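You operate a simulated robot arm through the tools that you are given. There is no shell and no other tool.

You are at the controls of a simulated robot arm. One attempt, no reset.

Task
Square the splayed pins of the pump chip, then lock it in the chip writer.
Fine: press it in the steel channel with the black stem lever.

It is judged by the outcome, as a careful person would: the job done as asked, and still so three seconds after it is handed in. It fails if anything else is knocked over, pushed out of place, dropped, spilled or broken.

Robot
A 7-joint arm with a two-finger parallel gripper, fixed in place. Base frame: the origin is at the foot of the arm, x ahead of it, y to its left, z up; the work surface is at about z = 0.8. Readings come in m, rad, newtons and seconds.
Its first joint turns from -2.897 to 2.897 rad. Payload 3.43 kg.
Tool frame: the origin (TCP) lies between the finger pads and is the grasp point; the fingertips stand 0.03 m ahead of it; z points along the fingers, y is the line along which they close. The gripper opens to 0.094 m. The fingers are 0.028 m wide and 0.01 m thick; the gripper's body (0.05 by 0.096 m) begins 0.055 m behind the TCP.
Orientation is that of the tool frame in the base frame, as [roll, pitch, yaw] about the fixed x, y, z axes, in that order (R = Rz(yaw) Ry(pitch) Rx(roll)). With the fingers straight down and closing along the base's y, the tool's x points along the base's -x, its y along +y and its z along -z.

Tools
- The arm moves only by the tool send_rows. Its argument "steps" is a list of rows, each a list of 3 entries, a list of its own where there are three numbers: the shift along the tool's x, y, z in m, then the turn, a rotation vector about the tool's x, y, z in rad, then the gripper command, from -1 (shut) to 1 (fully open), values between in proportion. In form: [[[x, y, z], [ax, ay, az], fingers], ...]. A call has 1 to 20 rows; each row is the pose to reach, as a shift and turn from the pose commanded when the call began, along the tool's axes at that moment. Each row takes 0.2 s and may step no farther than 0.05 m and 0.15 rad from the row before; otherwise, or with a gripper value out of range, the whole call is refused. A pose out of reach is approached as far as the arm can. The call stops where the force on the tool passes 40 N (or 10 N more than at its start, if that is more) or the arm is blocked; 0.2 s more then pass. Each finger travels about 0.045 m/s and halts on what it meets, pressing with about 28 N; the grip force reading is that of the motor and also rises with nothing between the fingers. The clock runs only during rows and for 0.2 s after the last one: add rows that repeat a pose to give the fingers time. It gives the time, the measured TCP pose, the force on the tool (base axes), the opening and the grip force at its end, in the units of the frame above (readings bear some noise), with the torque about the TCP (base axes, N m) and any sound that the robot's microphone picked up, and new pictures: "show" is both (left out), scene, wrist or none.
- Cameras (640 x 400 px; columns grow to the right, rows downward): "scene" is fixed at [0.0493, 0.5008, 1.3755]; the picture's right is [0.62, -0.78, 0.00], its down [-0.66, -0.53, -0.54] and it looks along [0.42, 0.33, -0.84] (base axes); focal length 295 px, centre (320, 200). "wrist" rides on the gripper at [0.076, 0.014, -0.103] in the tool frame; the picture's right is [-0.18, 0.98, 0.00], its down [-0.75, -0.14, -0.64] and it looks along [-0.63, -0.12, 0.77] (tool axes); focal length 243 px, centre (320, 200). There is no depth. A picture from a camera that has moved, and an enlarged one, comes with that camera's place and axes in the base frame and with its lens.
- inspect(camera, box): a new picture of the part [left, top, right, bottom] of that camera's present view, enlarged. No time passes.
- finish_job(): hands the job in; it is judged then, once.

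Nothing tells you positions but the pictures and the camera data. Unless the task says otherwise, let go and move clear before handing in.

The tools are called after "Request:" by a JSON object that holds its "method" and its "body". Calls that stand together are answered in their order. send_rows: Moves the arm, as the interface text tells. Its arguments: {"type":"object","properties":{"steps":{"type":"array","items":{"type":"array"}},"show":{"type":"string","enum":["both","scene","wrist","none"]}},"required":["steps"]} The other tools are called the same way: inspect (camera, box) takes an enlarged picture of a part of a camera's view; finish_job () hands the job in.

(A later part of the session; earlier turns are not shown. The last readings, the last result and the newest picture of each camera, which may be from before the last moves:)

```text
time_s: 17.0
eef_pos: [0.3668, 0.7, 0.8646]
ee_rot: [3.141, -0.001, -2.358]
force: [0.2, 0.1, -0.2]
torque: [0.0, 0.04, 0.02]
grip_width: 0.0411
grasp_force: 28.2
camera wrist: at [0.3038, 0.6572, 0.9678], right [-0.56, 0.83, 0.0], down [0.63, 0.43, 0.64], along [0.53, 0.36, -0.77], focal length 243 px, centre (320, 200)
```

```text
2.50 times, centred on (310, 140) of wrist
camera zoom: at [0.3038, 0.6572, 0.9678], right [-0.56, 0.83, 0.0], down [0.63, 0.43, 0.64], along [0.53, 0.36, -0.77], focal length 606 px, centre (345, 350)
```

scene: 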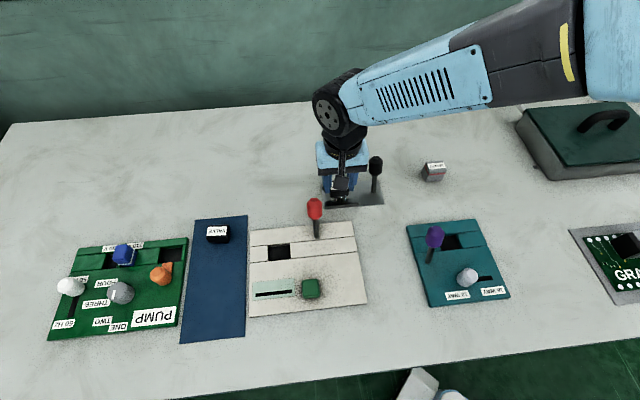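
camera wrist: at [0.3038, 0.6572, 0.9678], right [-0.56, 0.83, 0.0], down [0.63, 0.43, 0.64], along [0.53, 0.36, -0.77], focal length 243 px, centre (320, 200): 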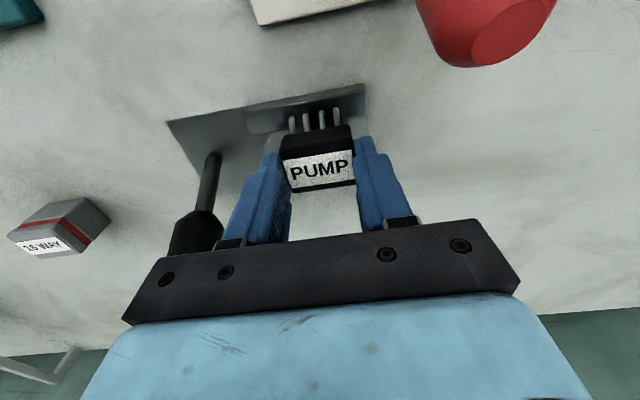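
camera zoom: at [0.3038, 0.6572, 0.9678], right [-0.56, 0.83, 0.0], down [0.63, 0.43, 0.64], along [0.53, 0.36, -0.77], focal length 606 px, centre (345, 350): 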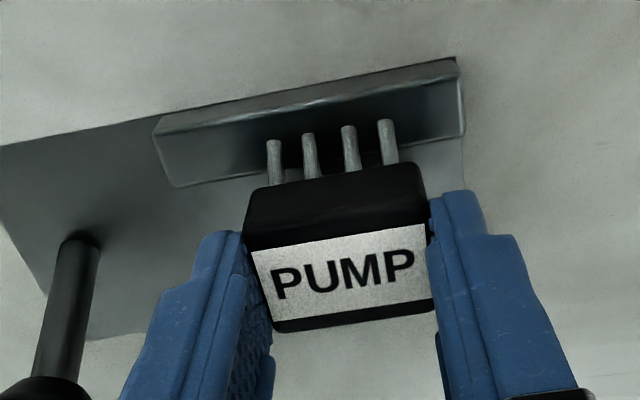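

There's no contact yet with the tips about at the rail tops. I'll continue down a few millimetres at a time.

Request:
{"method": "send_rows", "body": {"steps": [[[0, 0, 0.001], [0, 0, 0], -1], [[0, 0, 0.002], [0, 0, 0], -1], [[0, 0, 0.003], [0, 0, 0], -1], [[0, 0, 0.004], [0, 0, 0], -1]], "show": "wrist"}}

Request:
{"method": "inspect", "body": {"camera": "wrist", "box": [220, 60, 400, 220]}}

Request:
{"method": "inspect", "body": {"camera": "scene", "box": [310, 140, 400, 220]}}

```text
time_s: 18.0
eef_pos: [0.3678, 0.7, 0.8632]
ee_rot: [-3.14, 0.0, -2.357]
force: [0.1, -1.1, 2.2]
torque: [-0.03, -0.01, 0.02]
grip_width: 0.0409
grasp_force: 27.6
camera wrist: at [0.3035, 0.6573, 0.9648], right [-0.56, 0.83, 0.0], down [0.63, 0.43, 0.64], along [0.53, 0.36, -0.77], focal length 243 px, centre (320, 200)
```

wrist: 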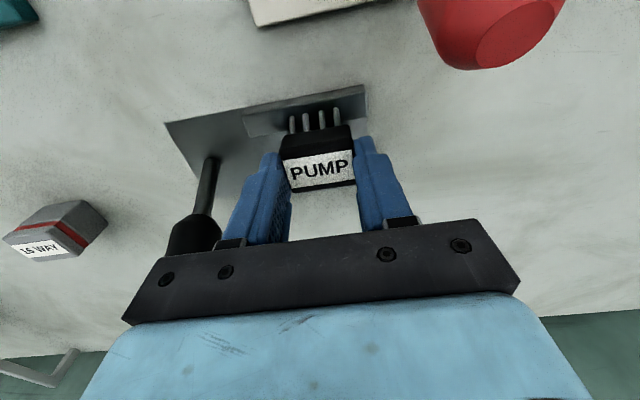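

```text
2.50 times, centred on (310, 140) of wrist
camera zoom: at [0.3035, 0.6573, 0.9648], right [-0.56, 0.83, 0.0], down [0.63, 0.43, 0.64], along [0.53, 0.36, -0.77], focal length 606 px, centre (345, 350)
```

zoom: 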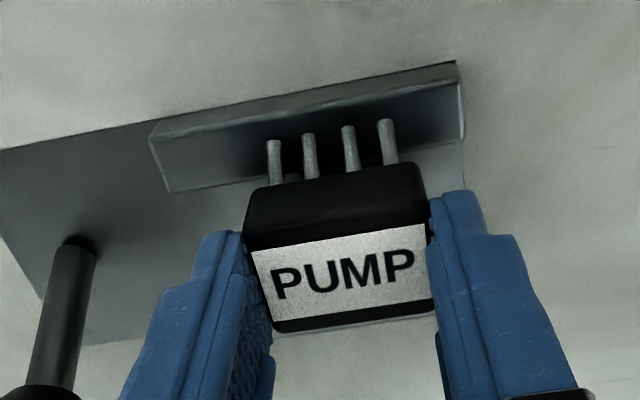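

```text
5.00 times, centred on (355, 180) of scene
camera zoom: at [0.0493, 0.5008, 1.3755], right [0.62, -0.78, 0.0], down [-0.66, -0.53, -0.54], along [0.42, 0.33, -0.84], focal length 1473 px, centre (145, 300)
```

zoom: 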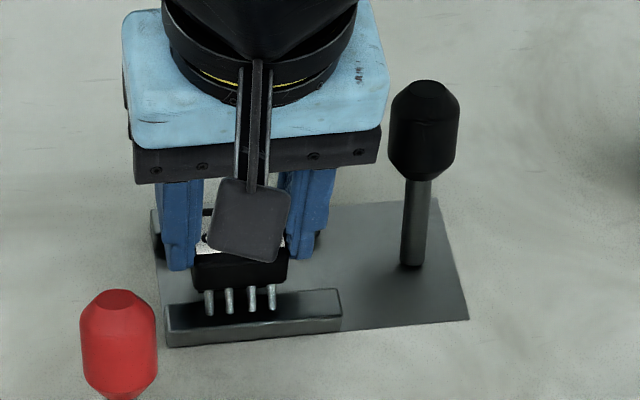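

The pins have landed on the rail tops: about 2 N of contact at the rail height, since the 44 mm pin span is wider than the 38 mm gap. The press probably has to be opened by its lever first. I'll lift, set the chip down on clear table beside the channel, and then try the lever.

Request:
{"method": "send_rows", "body": {"steps": [[[0, 0, -0.03], [0, 0, 0], -1], [[0, 0, -0.06], [0, 0, 0], -1], [[0, 0, -0.1], [0, 0, 0], -1], [[0, 0.04, -0.1], [0, 0, 0], -1], [[0, 0.08, -0.1], [0, 0, 0], -1], [[0, 0.12, -0.1], [0, 0, 0], -1], [[0, 0.16, -0.1], [0, 0, 0], -1], [[0, 0.16, -0.1], [0, 0, 0], -1]], "show": "both"}}

Request:
{"method": "inspect", "body": {"camera": "wrist", "box": [220, 60, 400, 220]}}

```text
time_s: 19.8
eef_pos: [0.2547, 0.813, 0.9616]
ee_rot: [3.141, 0.0, -2.355]
force: [-0.1, -0.6, 0.4]
torque: [-0.03, 0.01, -0.03]
grip_width: 0.0407
grasp_force: 27.6
camera wrist: at [0.1913, 0.7701, 1.0646], right [-0.56, 0.83, 0.0], down [0.63, 0.43, 0.64], along [0.53, 0.36, -0.77], focal length 243 px, centre (320, 200)
```

scene: 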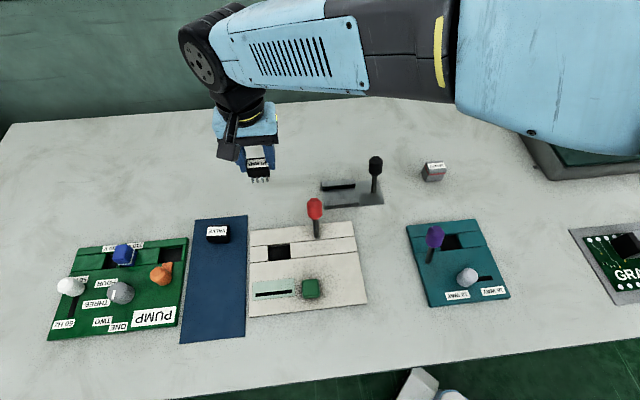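
wrist: 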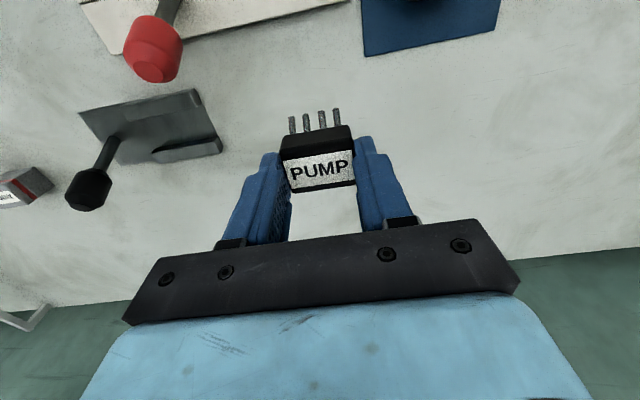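

```text
2.50 times, centred on (310, 140) of wrist
camera zoom: at [0.1913, 0.7701, 1.0646], right [-0.56, 0.83, 0.0], down [0.63, 0.43, 0.64], along [0.53, 0.36, -0.77], focal length 606 px, centre (345, 350)
```

zoom: 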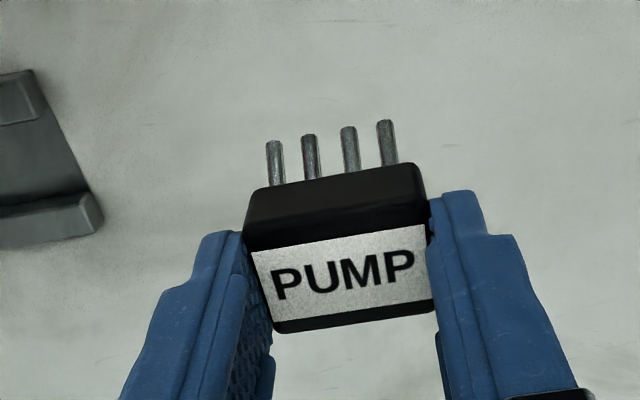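

This spot is clear, so I'll lower the chip to the table gently.

Request:
{"method": "send_rows", "body": {"steps": [[[0, 0, 0.04], [0, 0, 0], -1], [[0, 0, 0.08], [0, 0, 0], -1], [[0, 0, 0.1], [0, 0, 0], -1], [[0, 0, 0.106], [0, 0, 0], -1], [[0, 0, 0.109], [0, 0, 0], -1], [[0, 0, 0.111], [0, 0, 0], -1], [[0, 0, 0.1125], [0, 0, 0], -1]], "show": "wrist"}}

```text
time_s: 21.4
eef_pos: [0.2554, 0.8135, 0.8491]
ee_rot: [3.141, 0.0, -2.356]
force: [0.0, -0.6, -0.3]
torque: [-0.01, 0.0, 0.01]
grip_width: 0.041
grasp_force: 28.1
camera wrist: at [0.1917, 0.7702, 0.9522], right [-0.56, 0.83, 0.0], down [0.63, 0.43, 0.64], along [0.53, 0.36, -0.77], focal length 243 px, centre (320, 200)
```

wrist: 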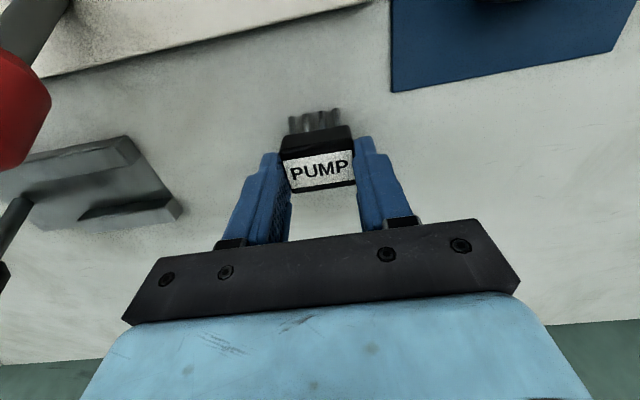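

Request:
{"method": "send_rows", "body": {"steps": [[[0, 0, 0.001], [0, 0, 0], -1], [[0, 0, 0.002], [0, 0, 0], -1]], "show": "none"}}

```text
time_s: 22.0
eef_pos: [0.2539, 0.813, 0.8485]
ee_rot: [3.141, 0.002, -2.357]
force: [-0.4, -2.0, 6.7]
torque: [-0.13, 0.05, 0.02]
grip_width: 0.0412
grasp_force: 28.2
```

The chip is touching the table, so I'll ease off 1 mm and open.

Request:
{"method": "send_rows", "body": {"steps": [[[0, 0, -0.001], [0, 0, 0], -1], [[0, 0, -0.001], [0, 0, 0], 0.2], [[0, 0, -0.001], [0, 0, 0], 0.4], [[0, 0, -0.001], [0, 0, 0], 0.5], [[0, 0, -0.001], [0, 0, 0], 0.5]], "show": "wrist"}}

Request:
{"method": "inspect", "body": {"camera": "wrist", "box": [220, 60, 400, 220]}}

```text
time_s: 23.2
eef_pos: [0.255, 0.8139, 0.8485]
ee_rot: [-3.14, 0.0, -2.356]
force: [0.3, 0.4, 0.5]
torque: [0.01, 0.01, 0.0]
grip_width: 0.0706
grasp_force: 0.1
camera wrist: at [0.1912, 0.7714, 0.9505], right [-0.56, 0.83, 0.0], down [0.63, 0.43, 0.64], along [0.53, 0.36, -0.77], focal length 243 px, centre (320, 200)
```

wrist: 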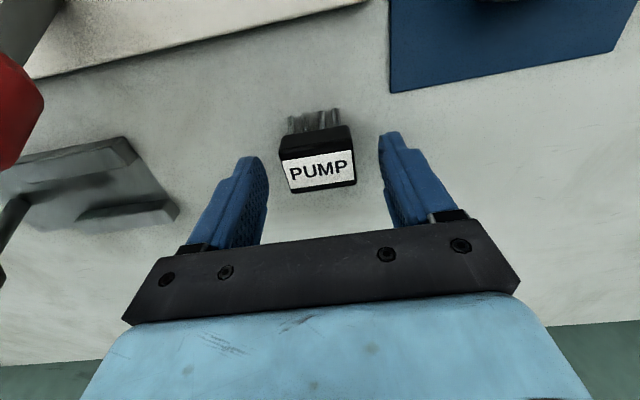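

```text
2.50 times, centred on (310, 140) of wrist
camera zoom: at [0.1912, 0.7714, 0.9505], right [-0.56, 0.83, 0.0], down [0.63, 0.43, 0.64], along [0.53, 0.36, -0.77], focal length 606 px, centre (345, 350)
```

zoom: 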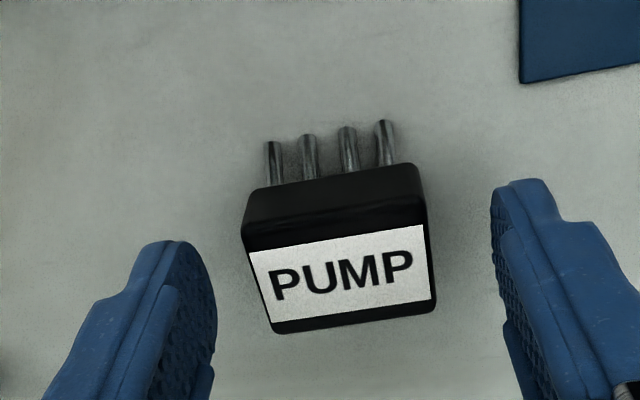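

The chip is standing on the table. I'll rise and go above the black lever's knob at about (0.449, 0.661), to hold it and feel which way it moves.

Request:
{"method": "send_rows", "body": {"steps": [[[0, 0, -0.04], [0, 0, 0], 0.5], [[0, 0, -0.08], [0, 0, 0], 0.5], [[0, 0, -0.12], [0, 0, 0], 0.5], [[-0.0049, -0.0408, -0.13], [0, 0, 0], 0.5], [[-0.0098, -0.0817, -0.13], [0, 0, 0], 0.5], [[-0.0147, -0.1225, -0.13], [0, 0, 0], 0.5], [[-0.0195, -0.1633, -0.13], [0, 0, 0], 0.5], [[-0.0244, -0.2042, -0.13], [0, 0, 0], 0.5], [[-0.0293, -0.245, -0.13], [0, 0, 0], 0.5], [[-0.0293, -0.245, -0.13], [0, 0, 0], 0.5]], "show": "both"}}

Request:
{"method": "inspect", "body": {"camera": "wrist", "box": [240, 40, 400, 200]}}

```text
time_s: 25.4
eef_pos: [0.4482, 0.6591, 0.9786]
ee_rot: [-3.141, 0.0, -2.357]
force: [0.3, 0.4, 0.1]
torque: [0.0, 0.01, 0.0]
grip_width: 0.0706
grasp_force: 0.1
camera wrist: at [0.3841, 0.6161, 1.081], right [-0.56, 0.83, 0.0], down [0.63, 0.43, 0.64], along [0.53, 0.36, -0.77], focal length 243 px, centre (320, 200)
```

scene: 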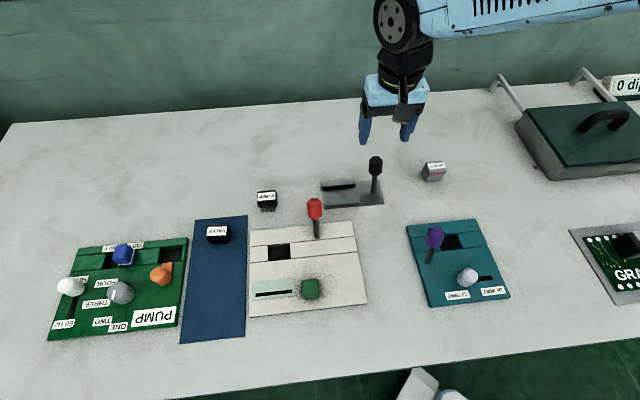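
wrist: 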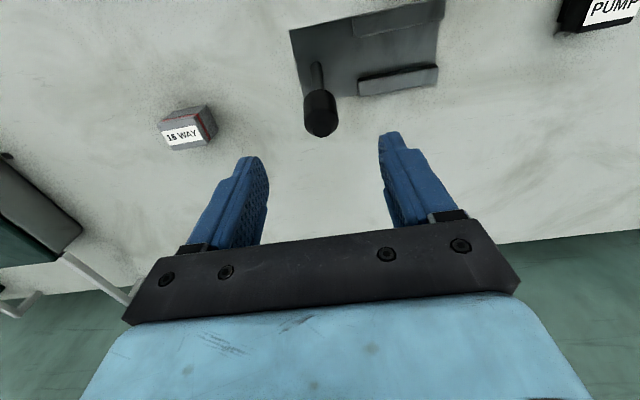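

```text
2.50 times, centred on (320, 120) of wrist
camera zoom: at [0.3841, 0.6161, 1.081], right [-0.56, 0.83, 0.0], down [0.63, 0.43, 0.64], along [0.53, 0.36, -0.77], focal length 606 px, centre (320, 400)
```

zoom: 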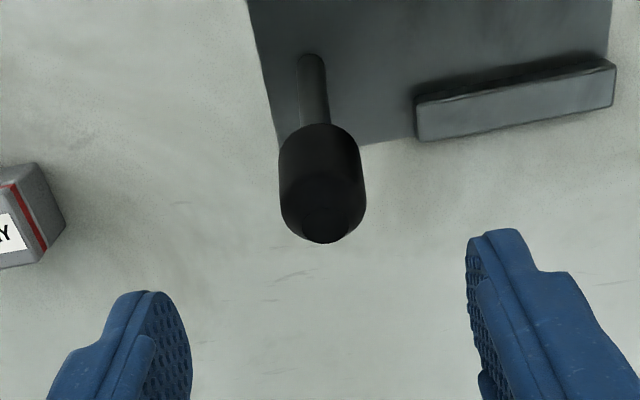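

The lever leans about 24° away from the robot and its knob centre lies under the tool at z ≈ 0.862. I'll descend and grip it.

Request:
{"method": "send_rows", "body": {"steps": [[[0, 0.002, 0.04], [0, 0, 0], 0.5], [[0, 0.002, 0.08], [0, 0, 0], 0.5], [[0, 0.002, 0.112], [0, 0, 0], 0.5], [[0, 0.002, 0.112], [0, 0, 0], 0.5], [[0, 0.002, 0.112], [0, 0, 0], -1], [[0, 0.002, 0.112], [0, 0, 0], -1], [[0, 0.002, 0.112], [0, 0, 0], -1], [[0, 0.002, 0.112], [0, 0, 0], -1]], "show": "both"}}

Request:
{"method": "inspect", "body": {"camera": "wrist", "box": [240, 40, 440, 220]}}

Request:
{"method": "inspect", "body": {"camera": "scene", "box": [310, 120, 420, 220]}}

```text
time_s: 27.2
eef_pos: [0.4497, 0.6611, 0.8649]
ee_rot: [-3.139, -0.001, -2.358]
force: [15.8, -14.8, -0.6]
torque: [0.1, 0.0, 0.14]
grip_width: 0.0309
grasp_force: 43.6
camera wrist: at [0.3864, 0.6193, 0.968], right [-0.56, 0.83, 0.0], down [0.63, 0.43, 0.64], along [0.53, 0.36, -0.77], focal length 243 px, centre (320, 200)
```

scene: 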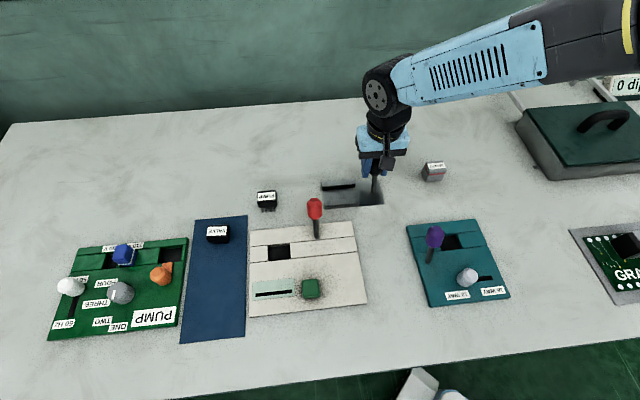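
wrist: 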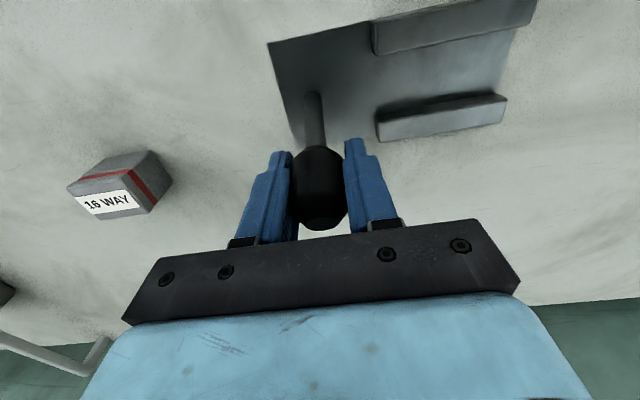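

```text
2.22 times, centred on (340, 130) of wrist
camera zoom: at [0.3864, 0.6193, 0.968], right [-0.56, 0.83, 0.0], down [0.63, 0.43, 0.64], along [0.53, 0.36, -0.77], focal length 539 px, centre (276, 356)
```

zoom: 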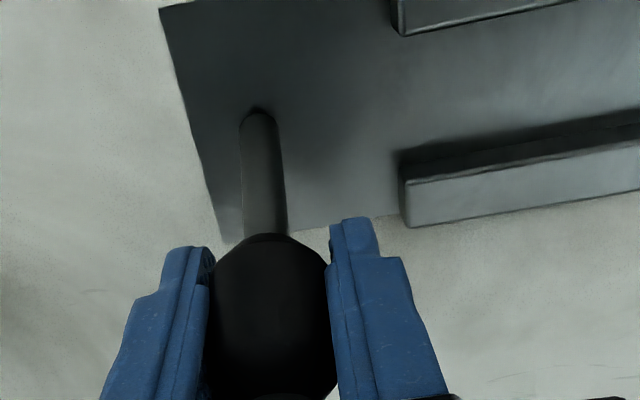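

```text
4.00 times, centred on (365, 170) of scene
camera zoom: at [0.0493, 0.5008, 1.3755], right [0.62, -0.78, 0.0], down [-0.66, -0.53, -0.54], along [0.42, 0.33, -0.84], focal length 1178 px, centre (140, 320)
```

zoom: 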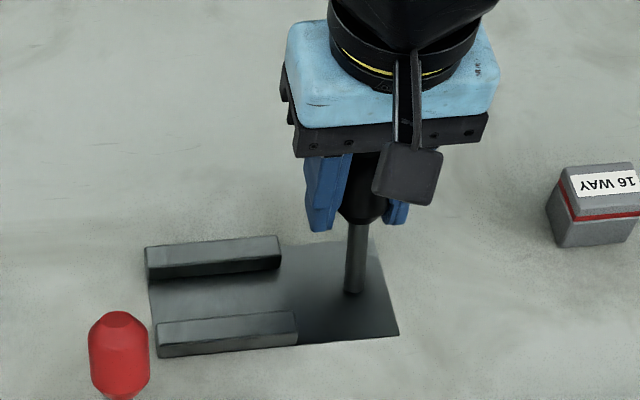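

The knob is gripped, and the side force shows I'm about 2 mm off-centre. I'll correct that before moving the lever.

Request:
{"method": "send_rows", "body": {"steps": [[[0, -0.001, 0], [0, 0, 0], -1], [[0, -0.002, 0], [0, 0, 0], -1], [[0, -0.002, 0], [0, 0, 0], -1]], "show": "none"}}

```text
time_s: 28.0
eef_pos: [0.4493, 0.6611, 0.8659]
ee_rot: [3.141, -0.001, -2.356]
force: [16.3, 0.5, -8.9]
torque: [0.63, -0.58, 0.03]
grip_width: 0.0302
grasp_force: 44.8
```

Request:
{"method": "send_rows", "body": {"steps": [[[0, -0.001, 0], [0, 0, 0], -1], [[0, -0.002, 0], [0, 0, 0], -1], [[0, -0.002, 0], [0, 0, 0], -1]], "show": "wrist"}}

```text
time_s: 28.8
eef_pos: [0.4499, 0.6619, 0.8672]
ee_rot: [3.14, 0.0, -2.355]
force: [1.0, 18.3, -2.3]
torque: [0.47, -0.79, 0.13]
grip_width: 0.0304
grasp_force: 44.6
camera wrist: at [0.3859, 0.6178, 0.9685], right [-0.57, 0.82, 0.0], down [0.63, 0.43, 0.64], along [0.53, 0.37, -0.77], focal length 243 px, centre (320, 200)
```

wrist: 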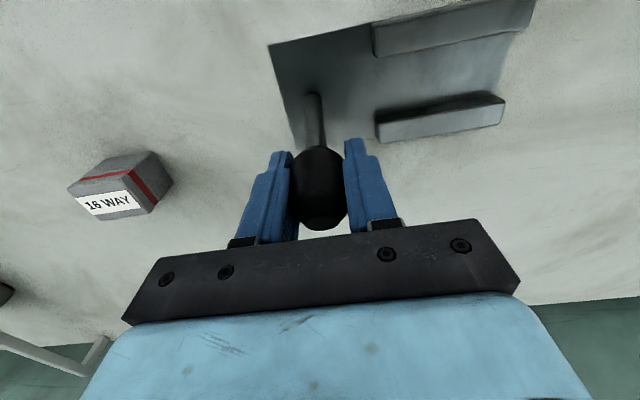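

Request:
{"method": "send_rows", "body": {"steps": [[[0, 0.001, 0], [0, 0, 0], -1], [[0.002, 0.001, -0.0005], [0, 0, 0], -1], [[0.004, 0.001, -0.001], [0, 0, 0], -1], [[0.006, 0.001, -0.0015], [0, 0, 0], -1]], "show": "wrist"}}

```text
time_s: 29.8
eef_pos: [0.4445, 0.6565, 0.8666]
ee_rot: [-3.141, -0.001, -2.358]
force: [8.1, 13.5, 6.2]
torque: [0.53, -0.61, -0.04]
grip_width: 0.0301
grasp_force: 45.2
camera wrist: at [0.3812, 0.6136, 0.9696], right [-0.56, 0.83, 0.0], down [0.63, 0.43, 0.64], along [0.53, 0.36, -0.77], focal length 243 px, centre (320, 200)
```

wrist: 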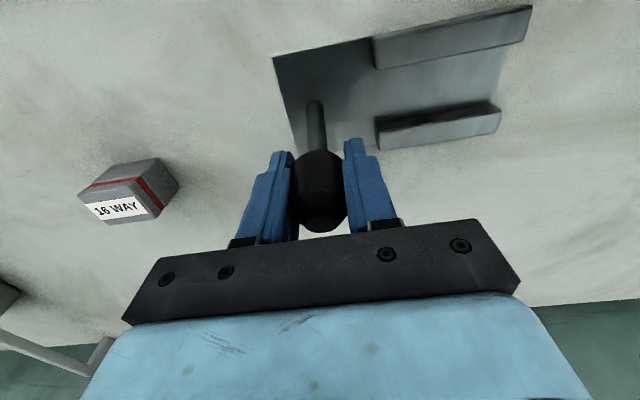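

The lever follows toward the robot against a steady ~15 N. I'll continue along its arc, watching the rails.

Request:
{"method": "send_rows", "body": {"steps": [[[0.004, 0, -0.001], [0, 0, 0], -1], [[0.008, 0, -0.0017], [0, 0, 0], -1], [[0.012, 0, -0.0023], [0, 0, 0], -1], [[0.016, 0, -0.0027], [0, 0, 0], -1], [[0.02, 0, -0.003], [0, 0, 0], -1]], "show": "both"}}

Request:
{"method": "inspect", "body": {"camera": "scene", "box": [310, 120, 420, 220]}}

```text
time_s: 31.0
eef_pos: [0.431, 0.6434, 0.8691]
ee_rot: [3.142, 0.001, -2.357]
force: [9.1, 12.9, 0.9]
torque: [0.27, -1.14, 0.08]
grip_width: 0.0297
grasp_force: 45.3
camera wrist: at [0.3677, 0.6, 0.9727], right [-0.57, 0.82, 0.0], down [0.63, 0.43, 0.64], along [0.53, 0.36, -0.77], focal length 243 px, centre (320, 200)
```

scene: 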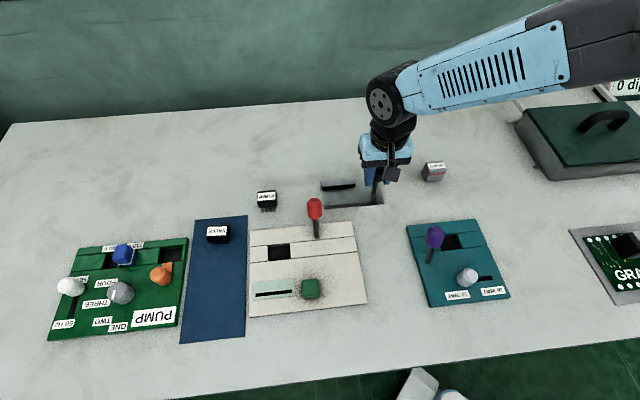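
wrist: 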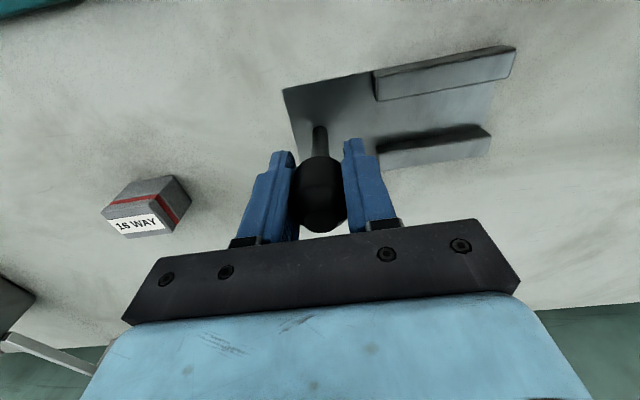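

```text
4.00 times, centred on (365, 170) of scene
camera zoom: at [0.0493, 0.5008, 1.3755], right [0.62, -0.78, 0.0], down [-0.66, -0.53, -0.54], along [0.42, 0.33, -0.84], focal length 1178 px, centre (140, 320)
```

zoom: 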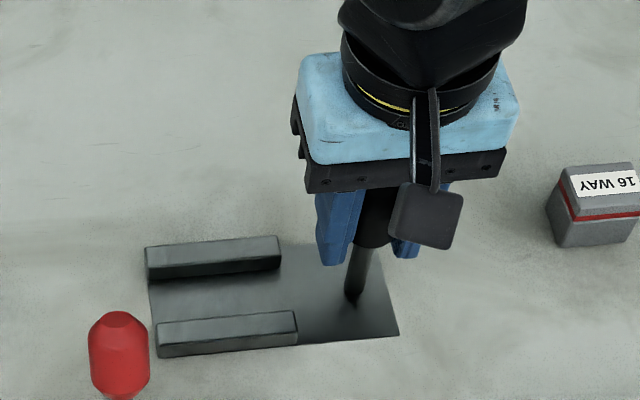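

The rails haven't moved yet and the lever is about upright. I'll continue pulling toward the robot.

Request:
{"method": "send_rows", "body": {"steps": [[[0.004, 0, 0], [0, 0, 0], -1], [[0.008, 0, 0.0005], [0, 0, 0], -1], [[0.012, 0, 0.0012], [0, 0, 0], -1], [[0.016, 0, 0.002], [0, 0, 0], -1], [[0.02, 0, 0.003], [0, 0, 0], -1]], "show": "both"}}

Request:
{"method": "inspect", "body": {"camera": "scene", "box": [310, 120, 420, 220]}}

```text
time_s: 32.2
eef_pos: [0.4158, 0.6284, 0.8675]
ee_rot: [3.139, 0.0, -2.356]
force: [0.5, 23.9, 13.5]
torque: [0.83, -1.07, -0.07]
grip_width: 0.0304
grasp_force: 45.4
camera wrist: at [0.3529, 0.585, 0.9705], right [-0.57, 0.82, 0.0], down [0.63, 0.43, 0.64], along [0.53, 0.36, -0.77], focal length 243 px, centre (320, 200)
```

scene: 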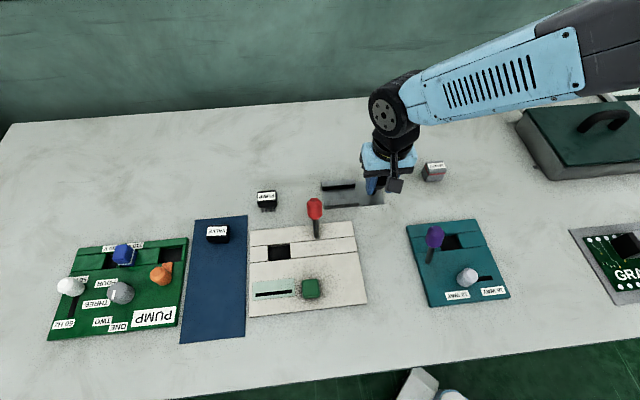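
wrist: 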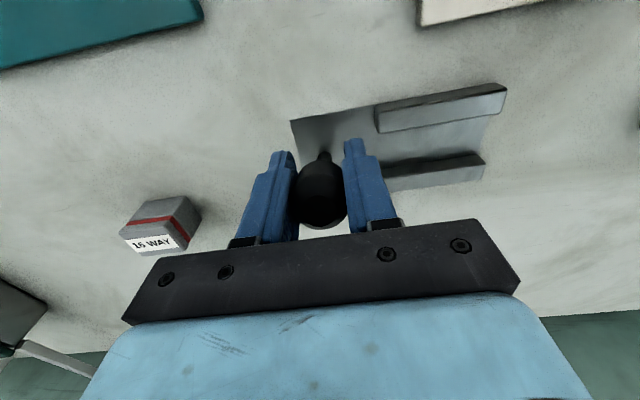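

```text
4.00 times, centred on (365, 170) of scene
camera zoom: at [0.0493, 0.5008, 1.3755], right [0.62, -0.78, 0.0], down [-0.66, -0.53, -0.54], along [0.42, 0.33, -0.84], focal length 1178 px, centre (140, 320)
```

zoom: 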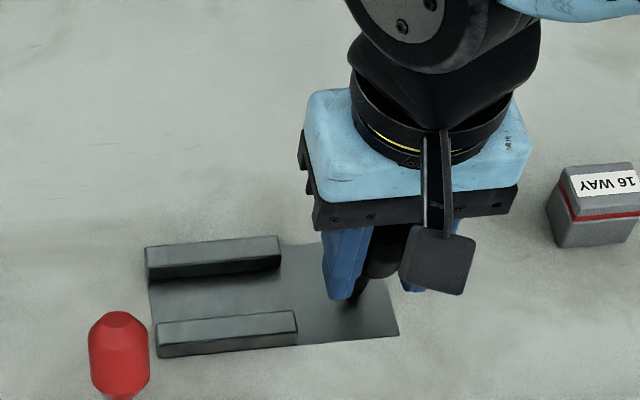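

Request:
{"method": "send_rows", "body": {"steps": [[[0.004, 0.001, 0.0015], [0, 0, 0], -1], [[0.008, 0.001, 0.003], [0, 0, 0], -1], [[0.012, 0.001, 0.005], [0, 0, 0], -1], [[0.016, 0.001, 0.007], [0, 0, 0], -1]], "show": "both"}}

Request:
{"method": "inspect", "body": {"camera": "scene", "box": [310, 120, 420, 220]}}

Request:
{"method": "inspect", "body": {"camera": "wrist", "box": [280, 70, 520, 250]}}

```text
time_s: 33.2
eef_pos: [0.4053, 0.6173, 0.8606]
ee_rot: [3.141, 0.0, -2.355]
force: [6.6, 17.1, 16.7]
torque: [1.09, -1.1, 0.02]
grip_width: 0.0316
grasp_force: 45.3
camera wrist: at [0.3418, 0.5742, 0.9634], right [-0.56, 0.83, 0.0], down [0.63, 0.43, 0.64], along [0.53, 0.36, -0.77], focal length 243 px, centre (320, 200)
```

scene: 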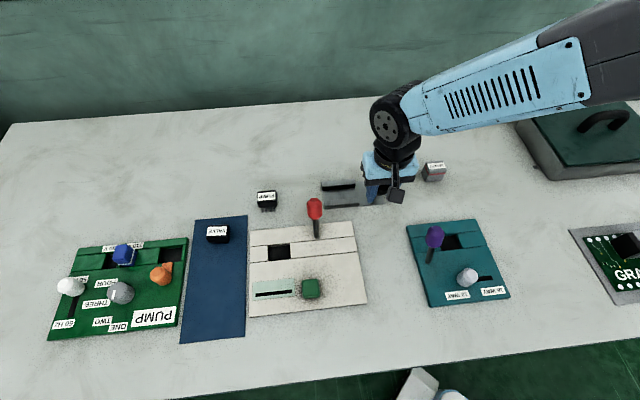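
wrist: 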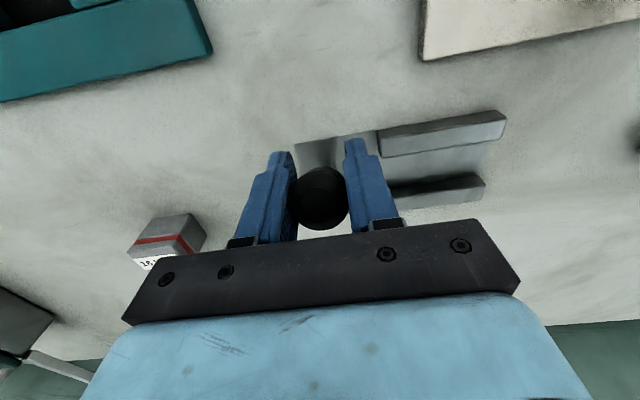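

```text
4.00 times, centred on (365, 170) of scene
camera zoom: at [0.0493, 0.5008, 1.3755], right [0.62, -0.78, 0.0], down [-0.66, -0.53, -0.54], along [0.42, 0.33, -0.84], focal length 1178 px, centre (140, 320)
```

zoom: 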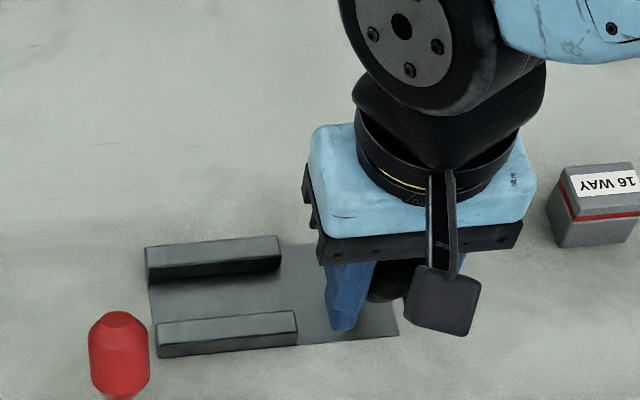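

```text
2.22 times, centred on (400, 160) of wrist
camera zoom: at [0.3418, 0.5742, 0.9634], right [-0.56, 0.83, 0.0], down [0.63, 0.43, 0.64], along [0.53, 0.36, -0.77], focal length 539 px, centre (142, 289)
```

zoom: 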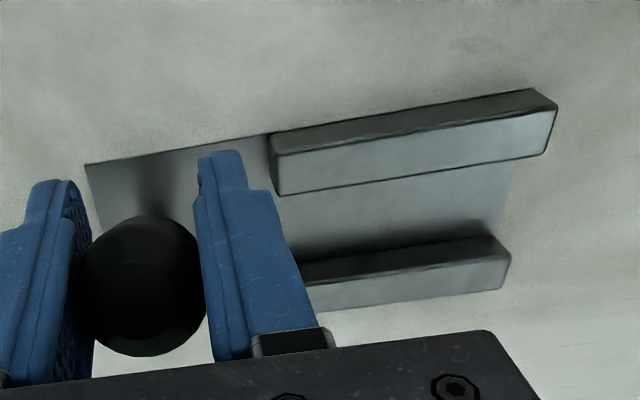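

The lever swings from about 24° away to about 30° toward the robot with an even resistance. The rails haven't moved without a chip in place. From the close views, my first lowering was also about 3 mm off-centre toward the near rail, so I'll return the lever to its start and retry with better centring.

Request:
{"method": "send_rows", "body": {"steps": [[[-0.008, 0, -0.004], [0, 0, 0], -1], [[-0.016, 0, -0.007], [0, 0, 0], -1], [[-0.024, 0, -0.0088], [0, 0, 0], -1], [[-0.032, 0, -0.0098], [0, 0, 0], -1], [[-0.04, 0, -0.0097], [0, 0, 0], -1], [[-0.048, 0, -0.009], [0, 0, 0], -1], [[-0.056, 0, -0.0075], [0, 0, 0], -1], [[-0.061, 0, -0.006], [0, 0, 0], -1]], "show": "both"}}

Request:
{"method": "inspect", "body": {"camera": "wrist", "box": [260, 0, 540, 240]}}

```text
time_s: 35.0
eef_pos: [0.4487, 0.661, 0.8669]
ee_rot: [3.141, 0.003, -2.355]
force: [-17.2, -7.6, 7.8]
torque: [-0.9, 0.76, 0.05]
grip_width: 0.0304
grasp_force: 44.8
camera wrist: at [0.3855, 0.6176, 0.9689], right [-0.57, 0.82, 0.0], down [0.63, 0.43, 0.64], along [0.53, 0.36, -0.77], focal length 243 px, centre (320, 200)
```

scene: 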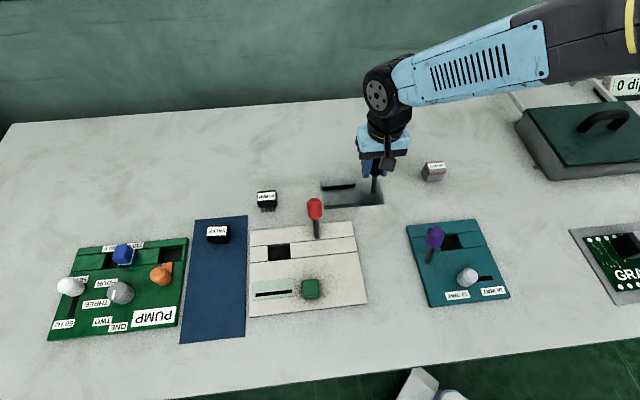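
wrist: 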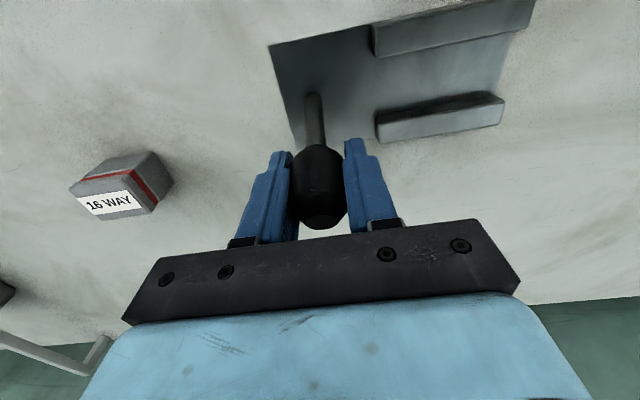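

```text
1.67 times, centred on (400, 120) of wrist
camera zoom: at [0.3855, 0.6176, 0.9689], right [-0.57, 0.82, 0.0], down [0.63, 0.43, 0.64], along [0.53, 0.36, -0.77], focal length 404 px, centre (187, 333)
```

zoom: 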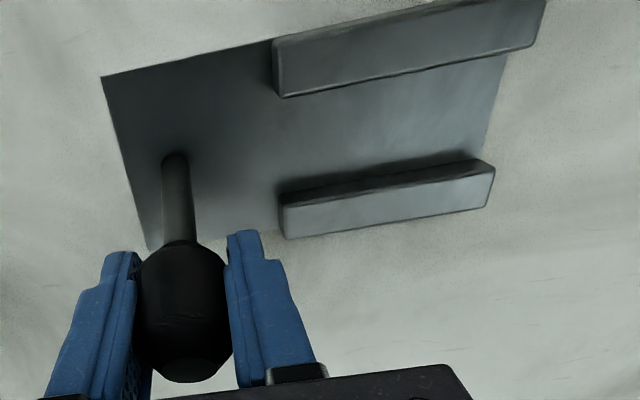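

The lever stays wherever it is put, since the resistance is only friction. I'll release the knob, rise and go back for the chip.

Request:
{"method": "send_rows", "body": {"steps": [[[0, 0, 0], [0, 0, 0], 0.2], [[0, 0, 0], [0, 0, 0], 0.5], [[0, 0, 0], [0, 0, 0], 0.5], [[0, 0, 0], [0, 0, 0], 0.5], [[0, 0, -0.04], [0, 0, 0], 0.5], [[0, 0, -0.08], [0, 0, 0], 0.5], [[0, 0, -0.11], [0, 0, 0], 0.5], [[0, 0, -0.11], [0, 0, 0], 0.5]], "show": "both"}}

Request:
{"method": "inspect", "body": {"camera": "wrist", "box": [260, 0, 500, 180]}}

Request:
{"method": "inspect", "body": {"camera": "scene", "box": [240, 140, 400, 240]}}

```text
time_s: 36.8
eef_pos: [0.4495, 0.6582, 0.9791]
ee_rot: [-3.14, 0.0, -2.357]
force: [0.8, 0.3, -0.3]
torque: [0.01, -0.01, -0.01]
grip_width: 0.0704
grasp_force: 0.1
camera wrist: at [0.3869, 0.6155, 1.0813], right [-0.56, 0.83, 0.0], down [0.63, 0.43, 0.64], along [0.53, 0.36, -0.77], focal length 243 px, centre (320, 200)
```

scene: 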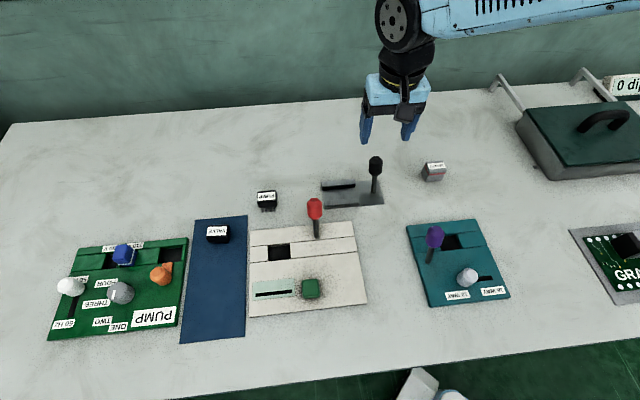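
wrist: 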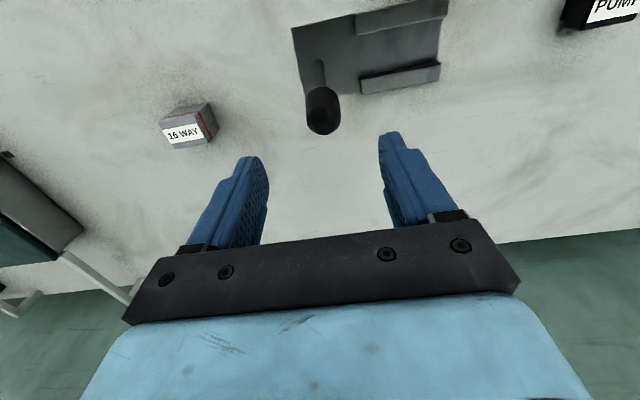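

```text
2.22 times, centred on (380, 90) of wrist
camera zoom: at [0.3869, 0.6155, 1.0813], right [-0.56, 0.83, 0.0], down [0.63, 0.43, 0.64], along [0.53, 0.36, -0.77], focal length 539 px, centre (187, 444)
```

zoom: 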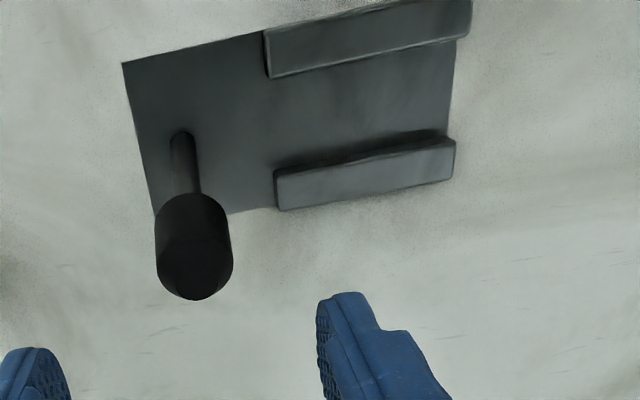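

```text
4.00 times, centred on (320, 190) of scene
camera zoom: at [0.0493, 0.5008, 1.3755], right [0.62, -0.78, 0.0], down [-0.66, -0.53, -0.54], along [0.42, 0.33, -0.84], focal length 1178 px, centre (320, 240)
```

zoom: 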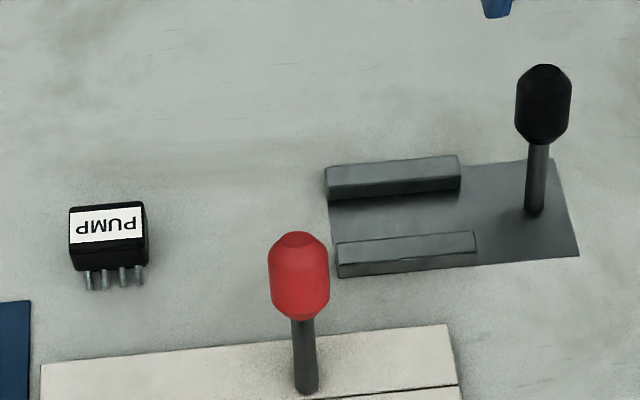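

I'll return to the pose where I let go of the chip.

Request:
{"method": "send_rows", "body": {"steps": [[[0.0047, 0.0408, 0], [0, 0, 0], 0.5], [[0.0094, 0.0817, 0], [0, 0, 0], 0.5], [[0.0142, 0.1225, 0], [0, 0, 0], 0.5], [[0.0189, 0.1633, 0], [0, 0, 0], 0.5], [[0.0236, 0.2042, 0], [0, 0, 0], 0.5], [[0.0283, 0.245, 0], [0, 0, 0], 0.5], [[0.0283, 0.245, 0.03], [0, 0, 0], 0.5], [[0.0283, 0.245, 0.06], [0, 0, 0], 0.5], [[0.0283, 0.245, 0.06], [0, 0, 0], 0.5]], "show": "wrist"}}

Request:
{"method": "inspect", "body": {"camera": "wrist", "box": [240, 60, 400, 200]}}

```text
time_s: 38.8
eef_pos: [0.2543, 0.8126, 0.9176]
ee_rot: [3.141, -0.002, -2.357]
force: [-0.7, 0.4, 0.0]
torque: [0.01, -0.01, 0.04]
grip_width: 0.0702
grasp_force: 0.1
camera wrist: at [0.1913, 0.7692, 1.0197], right [-0.56, 0.83, 0.0], down [0.63, 0.43, 0.64], along [0.53, 0.36, -0.77], focal length 243 px, centre (320, 200)
```

wrist: 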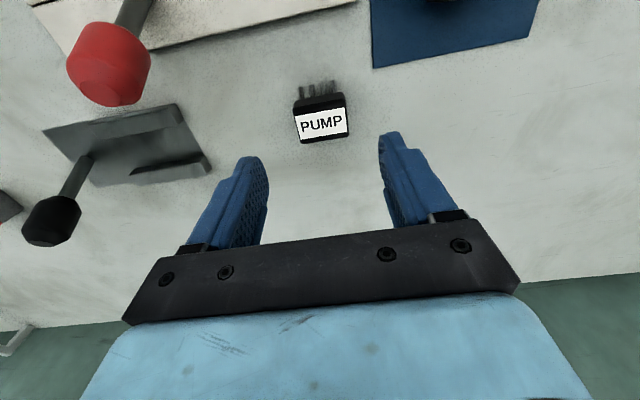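

```text
2.86 times, centred on (320, 130) of wrist
camera zoom: at [0.1913, 0.7692, 1.0197], right [-0.56, 0.83, 0.0], down [0.63, 0.43, 0.64], along [0.53, 0.36, -0.77], focal length 693 px, centre (320, 400)
```

zoom: 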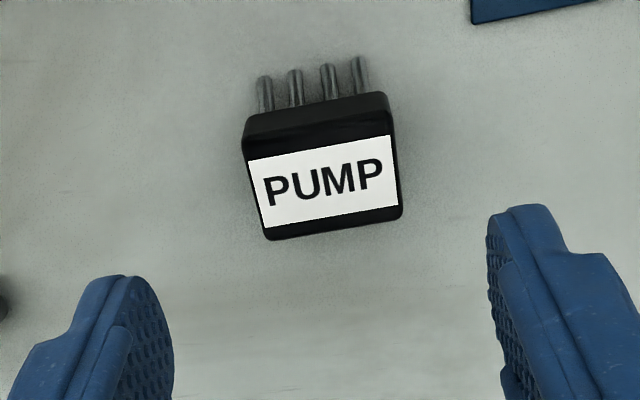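

The chip is centred as before. I'll descend, grip and lift it.

Request:
{"method": "send_rows", "body": {"steps": [[[0, 0, 0.03], [0, 0, 0], 0.5], [[0, 0, 0.06], [0, 0, 0], 0.5], [[0, 0, 0.0685], [0, 0, 0], 0.5], [[0, 0, 0.0685], [0, 0, 0], 0.5], [[0, 0, 0.0685], [0, 0, 0], -1], [[0, 0, 0.0685], [0, 0, 0], -1], [[0, 0, 0.0685], [0, 0, 0], -1], [[0, 0, 0.0685], [0, 0, 0], -1], [[0, 0, 0.0685], [0, 0, 0], -1]], "show": "wrist"}}

Request:
{"method": "inspect", "body": {"camera": "wrist", "box": [240, 80, 400, 220]}}

```text
time_s: 40.8
eef_pos: [0.2551, 0.8119, 0.8478]
ee_rot: [-3.141, -0.001, -2.357]
force: [0.5, 0.2, -0.4]
torque: [0.01, -0.01, -0.04]
grip_width: 0.0411
grasp_force: 27.8
camera wrist: at [0.1919, 0.7698, 0.951], right [-0.56, 0.83, 0.0], down [0.63, 0.43, 0.64], along [0.53, 0.36, -0.77], focal length 243 px, centre (320, 200)
```

wrist: 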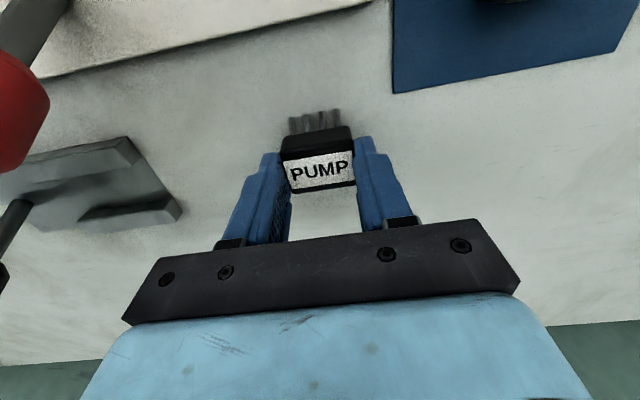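

```text
2.86 times, centred on (320, 150) of wrist
camera zoom: at [0.1919, 0.7698, 0.951], right [-0.56, 0.83, 0.0], down [0.63, 0.43, 0.64], along [0.53, 0.36, -0.77], focal length 693 px, centre (320, 343)
```

zoom: 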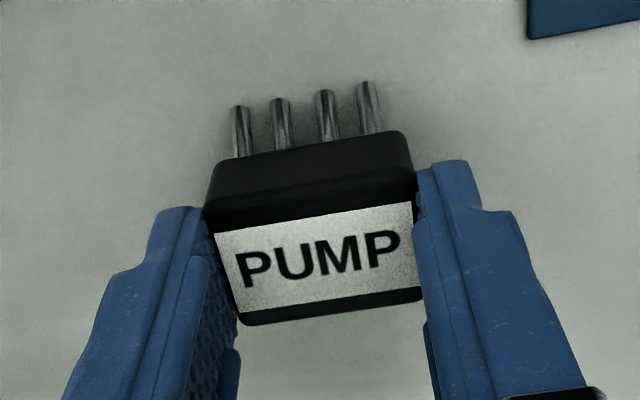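

Gripped. I'll carry it back to the channel with the corrected centring and check it from close up before lowering.

Request:
{"method": "send_rows", "body": {"steps": [[[0, 0, -0.04], [0, 0, 0], -1], [[0, 0, -0.08], [0, 0, 0], -1], [[0, 0, -0.11], [0, 0, 0], -1], [[-0.0008, -0.0413, -0.11], [0, 0, 0], -1], [[-0.0016, -0.0825, -0.11], [0, 0, 0], -1], [[-0.0024, -0.1238, -0.11], [0, 0, 0], -1], [[-0.0032, -0.165, -0.11], [0, 0, 0], -1], [[-0.0032, -0.165, -0.07], [0, 0, 0], -1], [[-0.0032, -0.165, -0.037], [0, 0, 0], -1], [[-0.0032, -0.165, -0.037], [0, 0, 0], -1], [[-0.0032, -0.165, -0.037], [0, 0, 0], -1]], "show": "both"}}

Request:
{"method": "inspect", "body": {"camera": "wrist", "box": [220, 60, 400, 220]}}

Request:
{"method": "inspect", "body": {"camera": "scene", "box": [310, 140, 400, 220]}}

```text
time_s: 43.2
eef_pos: [0.3731, 0.7015, 0.8851]
ee_rot: [-3.141, 0.0, -2.357]
force: [-0.3, 0.0, -1.1]
torque: [0.01, -0.03, 0.02]
grip_width: 0.041
grasp_force: 28.0
camera wrist: at [0.3106, 0.6583, 0.9877], right [-0.56, 0.83, 0.0], down [0.63, 0.43, 0.64], along [0.53, 0.36, -0.77], focal length 243 px, centre (320, 200)
```

scene: 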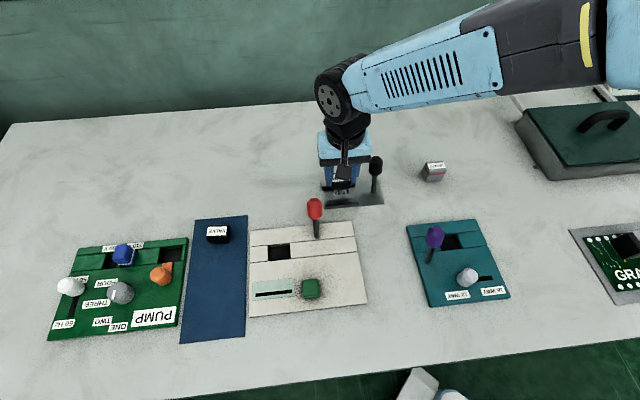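
wrist: 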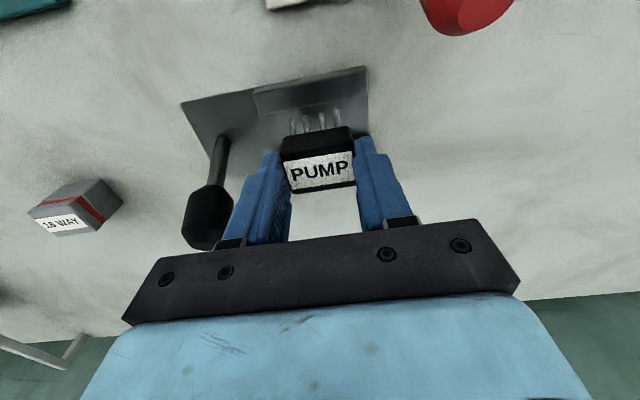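

```text
2.50 times, centred on (310, 140) of wrist
camera zoom: at [0.3106, 0.6583, 0.9877], right [-0.56, 0.83, 0.0], down [0.63, 0.43, 0.64], along [0.53, 0.36, -0.77], focal length 606 px, centre (345, 350)
```

zoom: 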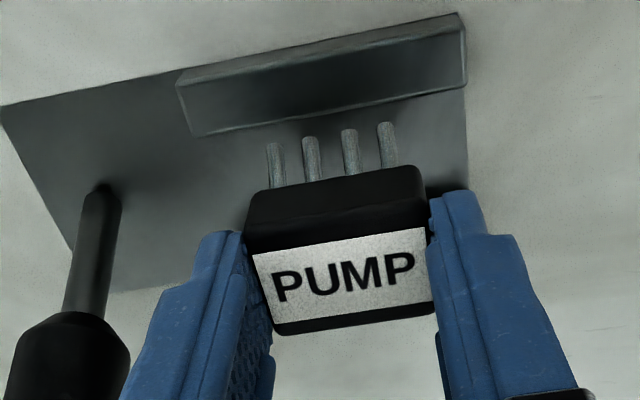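

```text
5.00 times, centred on (355, 180) of scene
camera zoom: at [0.0493, 0.5008, 1.3755], right [0.62, -0.78, 0.0], down [-0.66, -0.53, -0.54], along [0.42, 0.33, -0.84], focal length 1473 px, centre (145, 300)
```

zoom: 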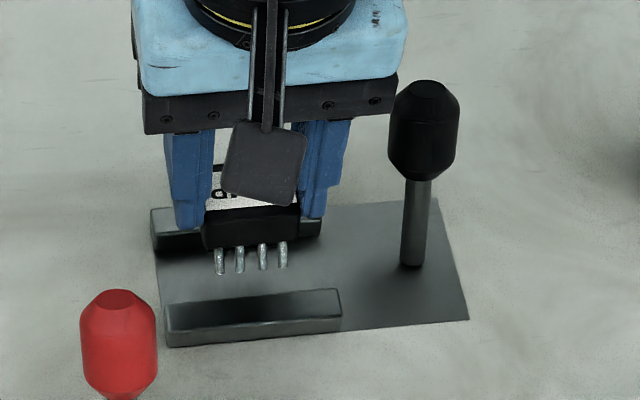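

Alignment is within 2 mm of centre; I'll correct it by 2 mm and lower slowly.

Request:
{"method": "send_rows", "body": {"steps": [[[0.002, 0, 0.006], [0, 0, 0], -1], [[0.002, 0, 0.012], [0, 0, 0], -1], [[0.002, 0, 0.016], [0, 0, 0], -1], [[0.002, 0, 0.018], [0, 0, 0], -1], [[0.002, 0, 0.018], [0, 0, 0], -1]], "show": "wrist"}}

Request:
{"method": "inspect", "body": {"camera": "wrist", "box": [220, 60, 400, 220]}}

Request:
{"method": "inspect", "body": {"camera": "scene", "box": [310, 140, 400, 220]}}

```text
time_s: 44.4
eef_pos: [0.3714, 0.7001, 0.8674]
ee_rot: [-3.141, 0.0, -2.357]
force: [0.7, -0.6, 0.0]
torque: [-0.03, 0.01, -0.01]
grip_width: 0.0409
grasp_force: 27.7
camera wrist: at [0.3082, 0.6563, 0.9701], right [-0.56, 0.83, 0.0], down [0.63, 0.43, 0.64], along [0.53, 0.36, -0.77], focal length 243 px, centre (320, 200)
```

wrist: 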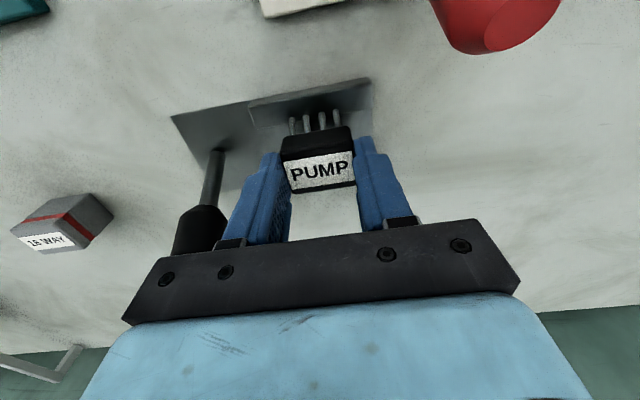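

```text
2.50 times, centred on (310, 140) of wrist
camera zoom: at [0.3082, 0.6563, 0.9701], right [-0.56, 0.83, 0.0], down [0.63, 0.43, 0.64], along [0.53, 0.36, -0.77], focal length 606 px, centre (345, 350)
```

zoom: 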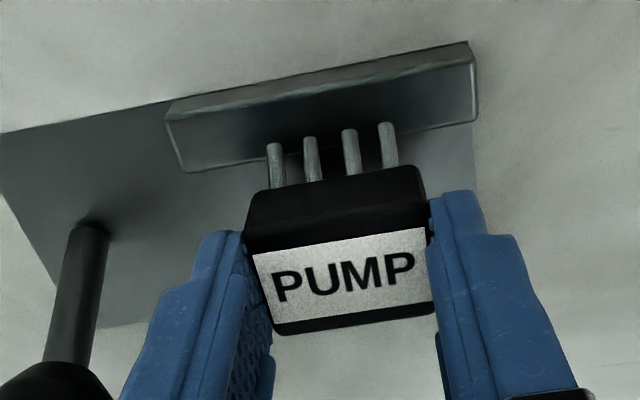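

```text
5.00 times, centred on (355, 180) of scene
camera zoom: at [0.0493, 0.5008, 1.3755], right [0.62, -0.78, 0.0], down [-0.66, -0.53, -0.54], along [0.42, 0.33, -0.84], focal length 1473 px, centre (145, 300)
```

zoom: 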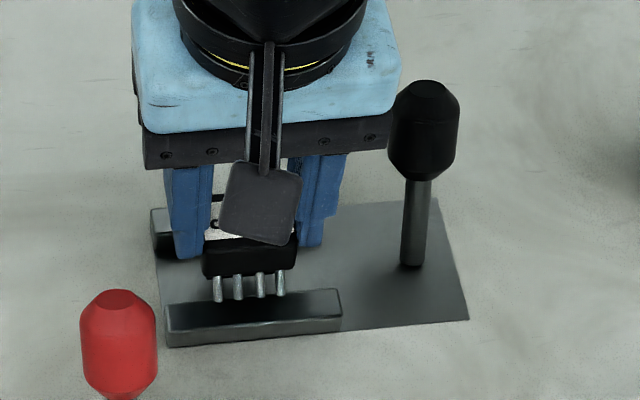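

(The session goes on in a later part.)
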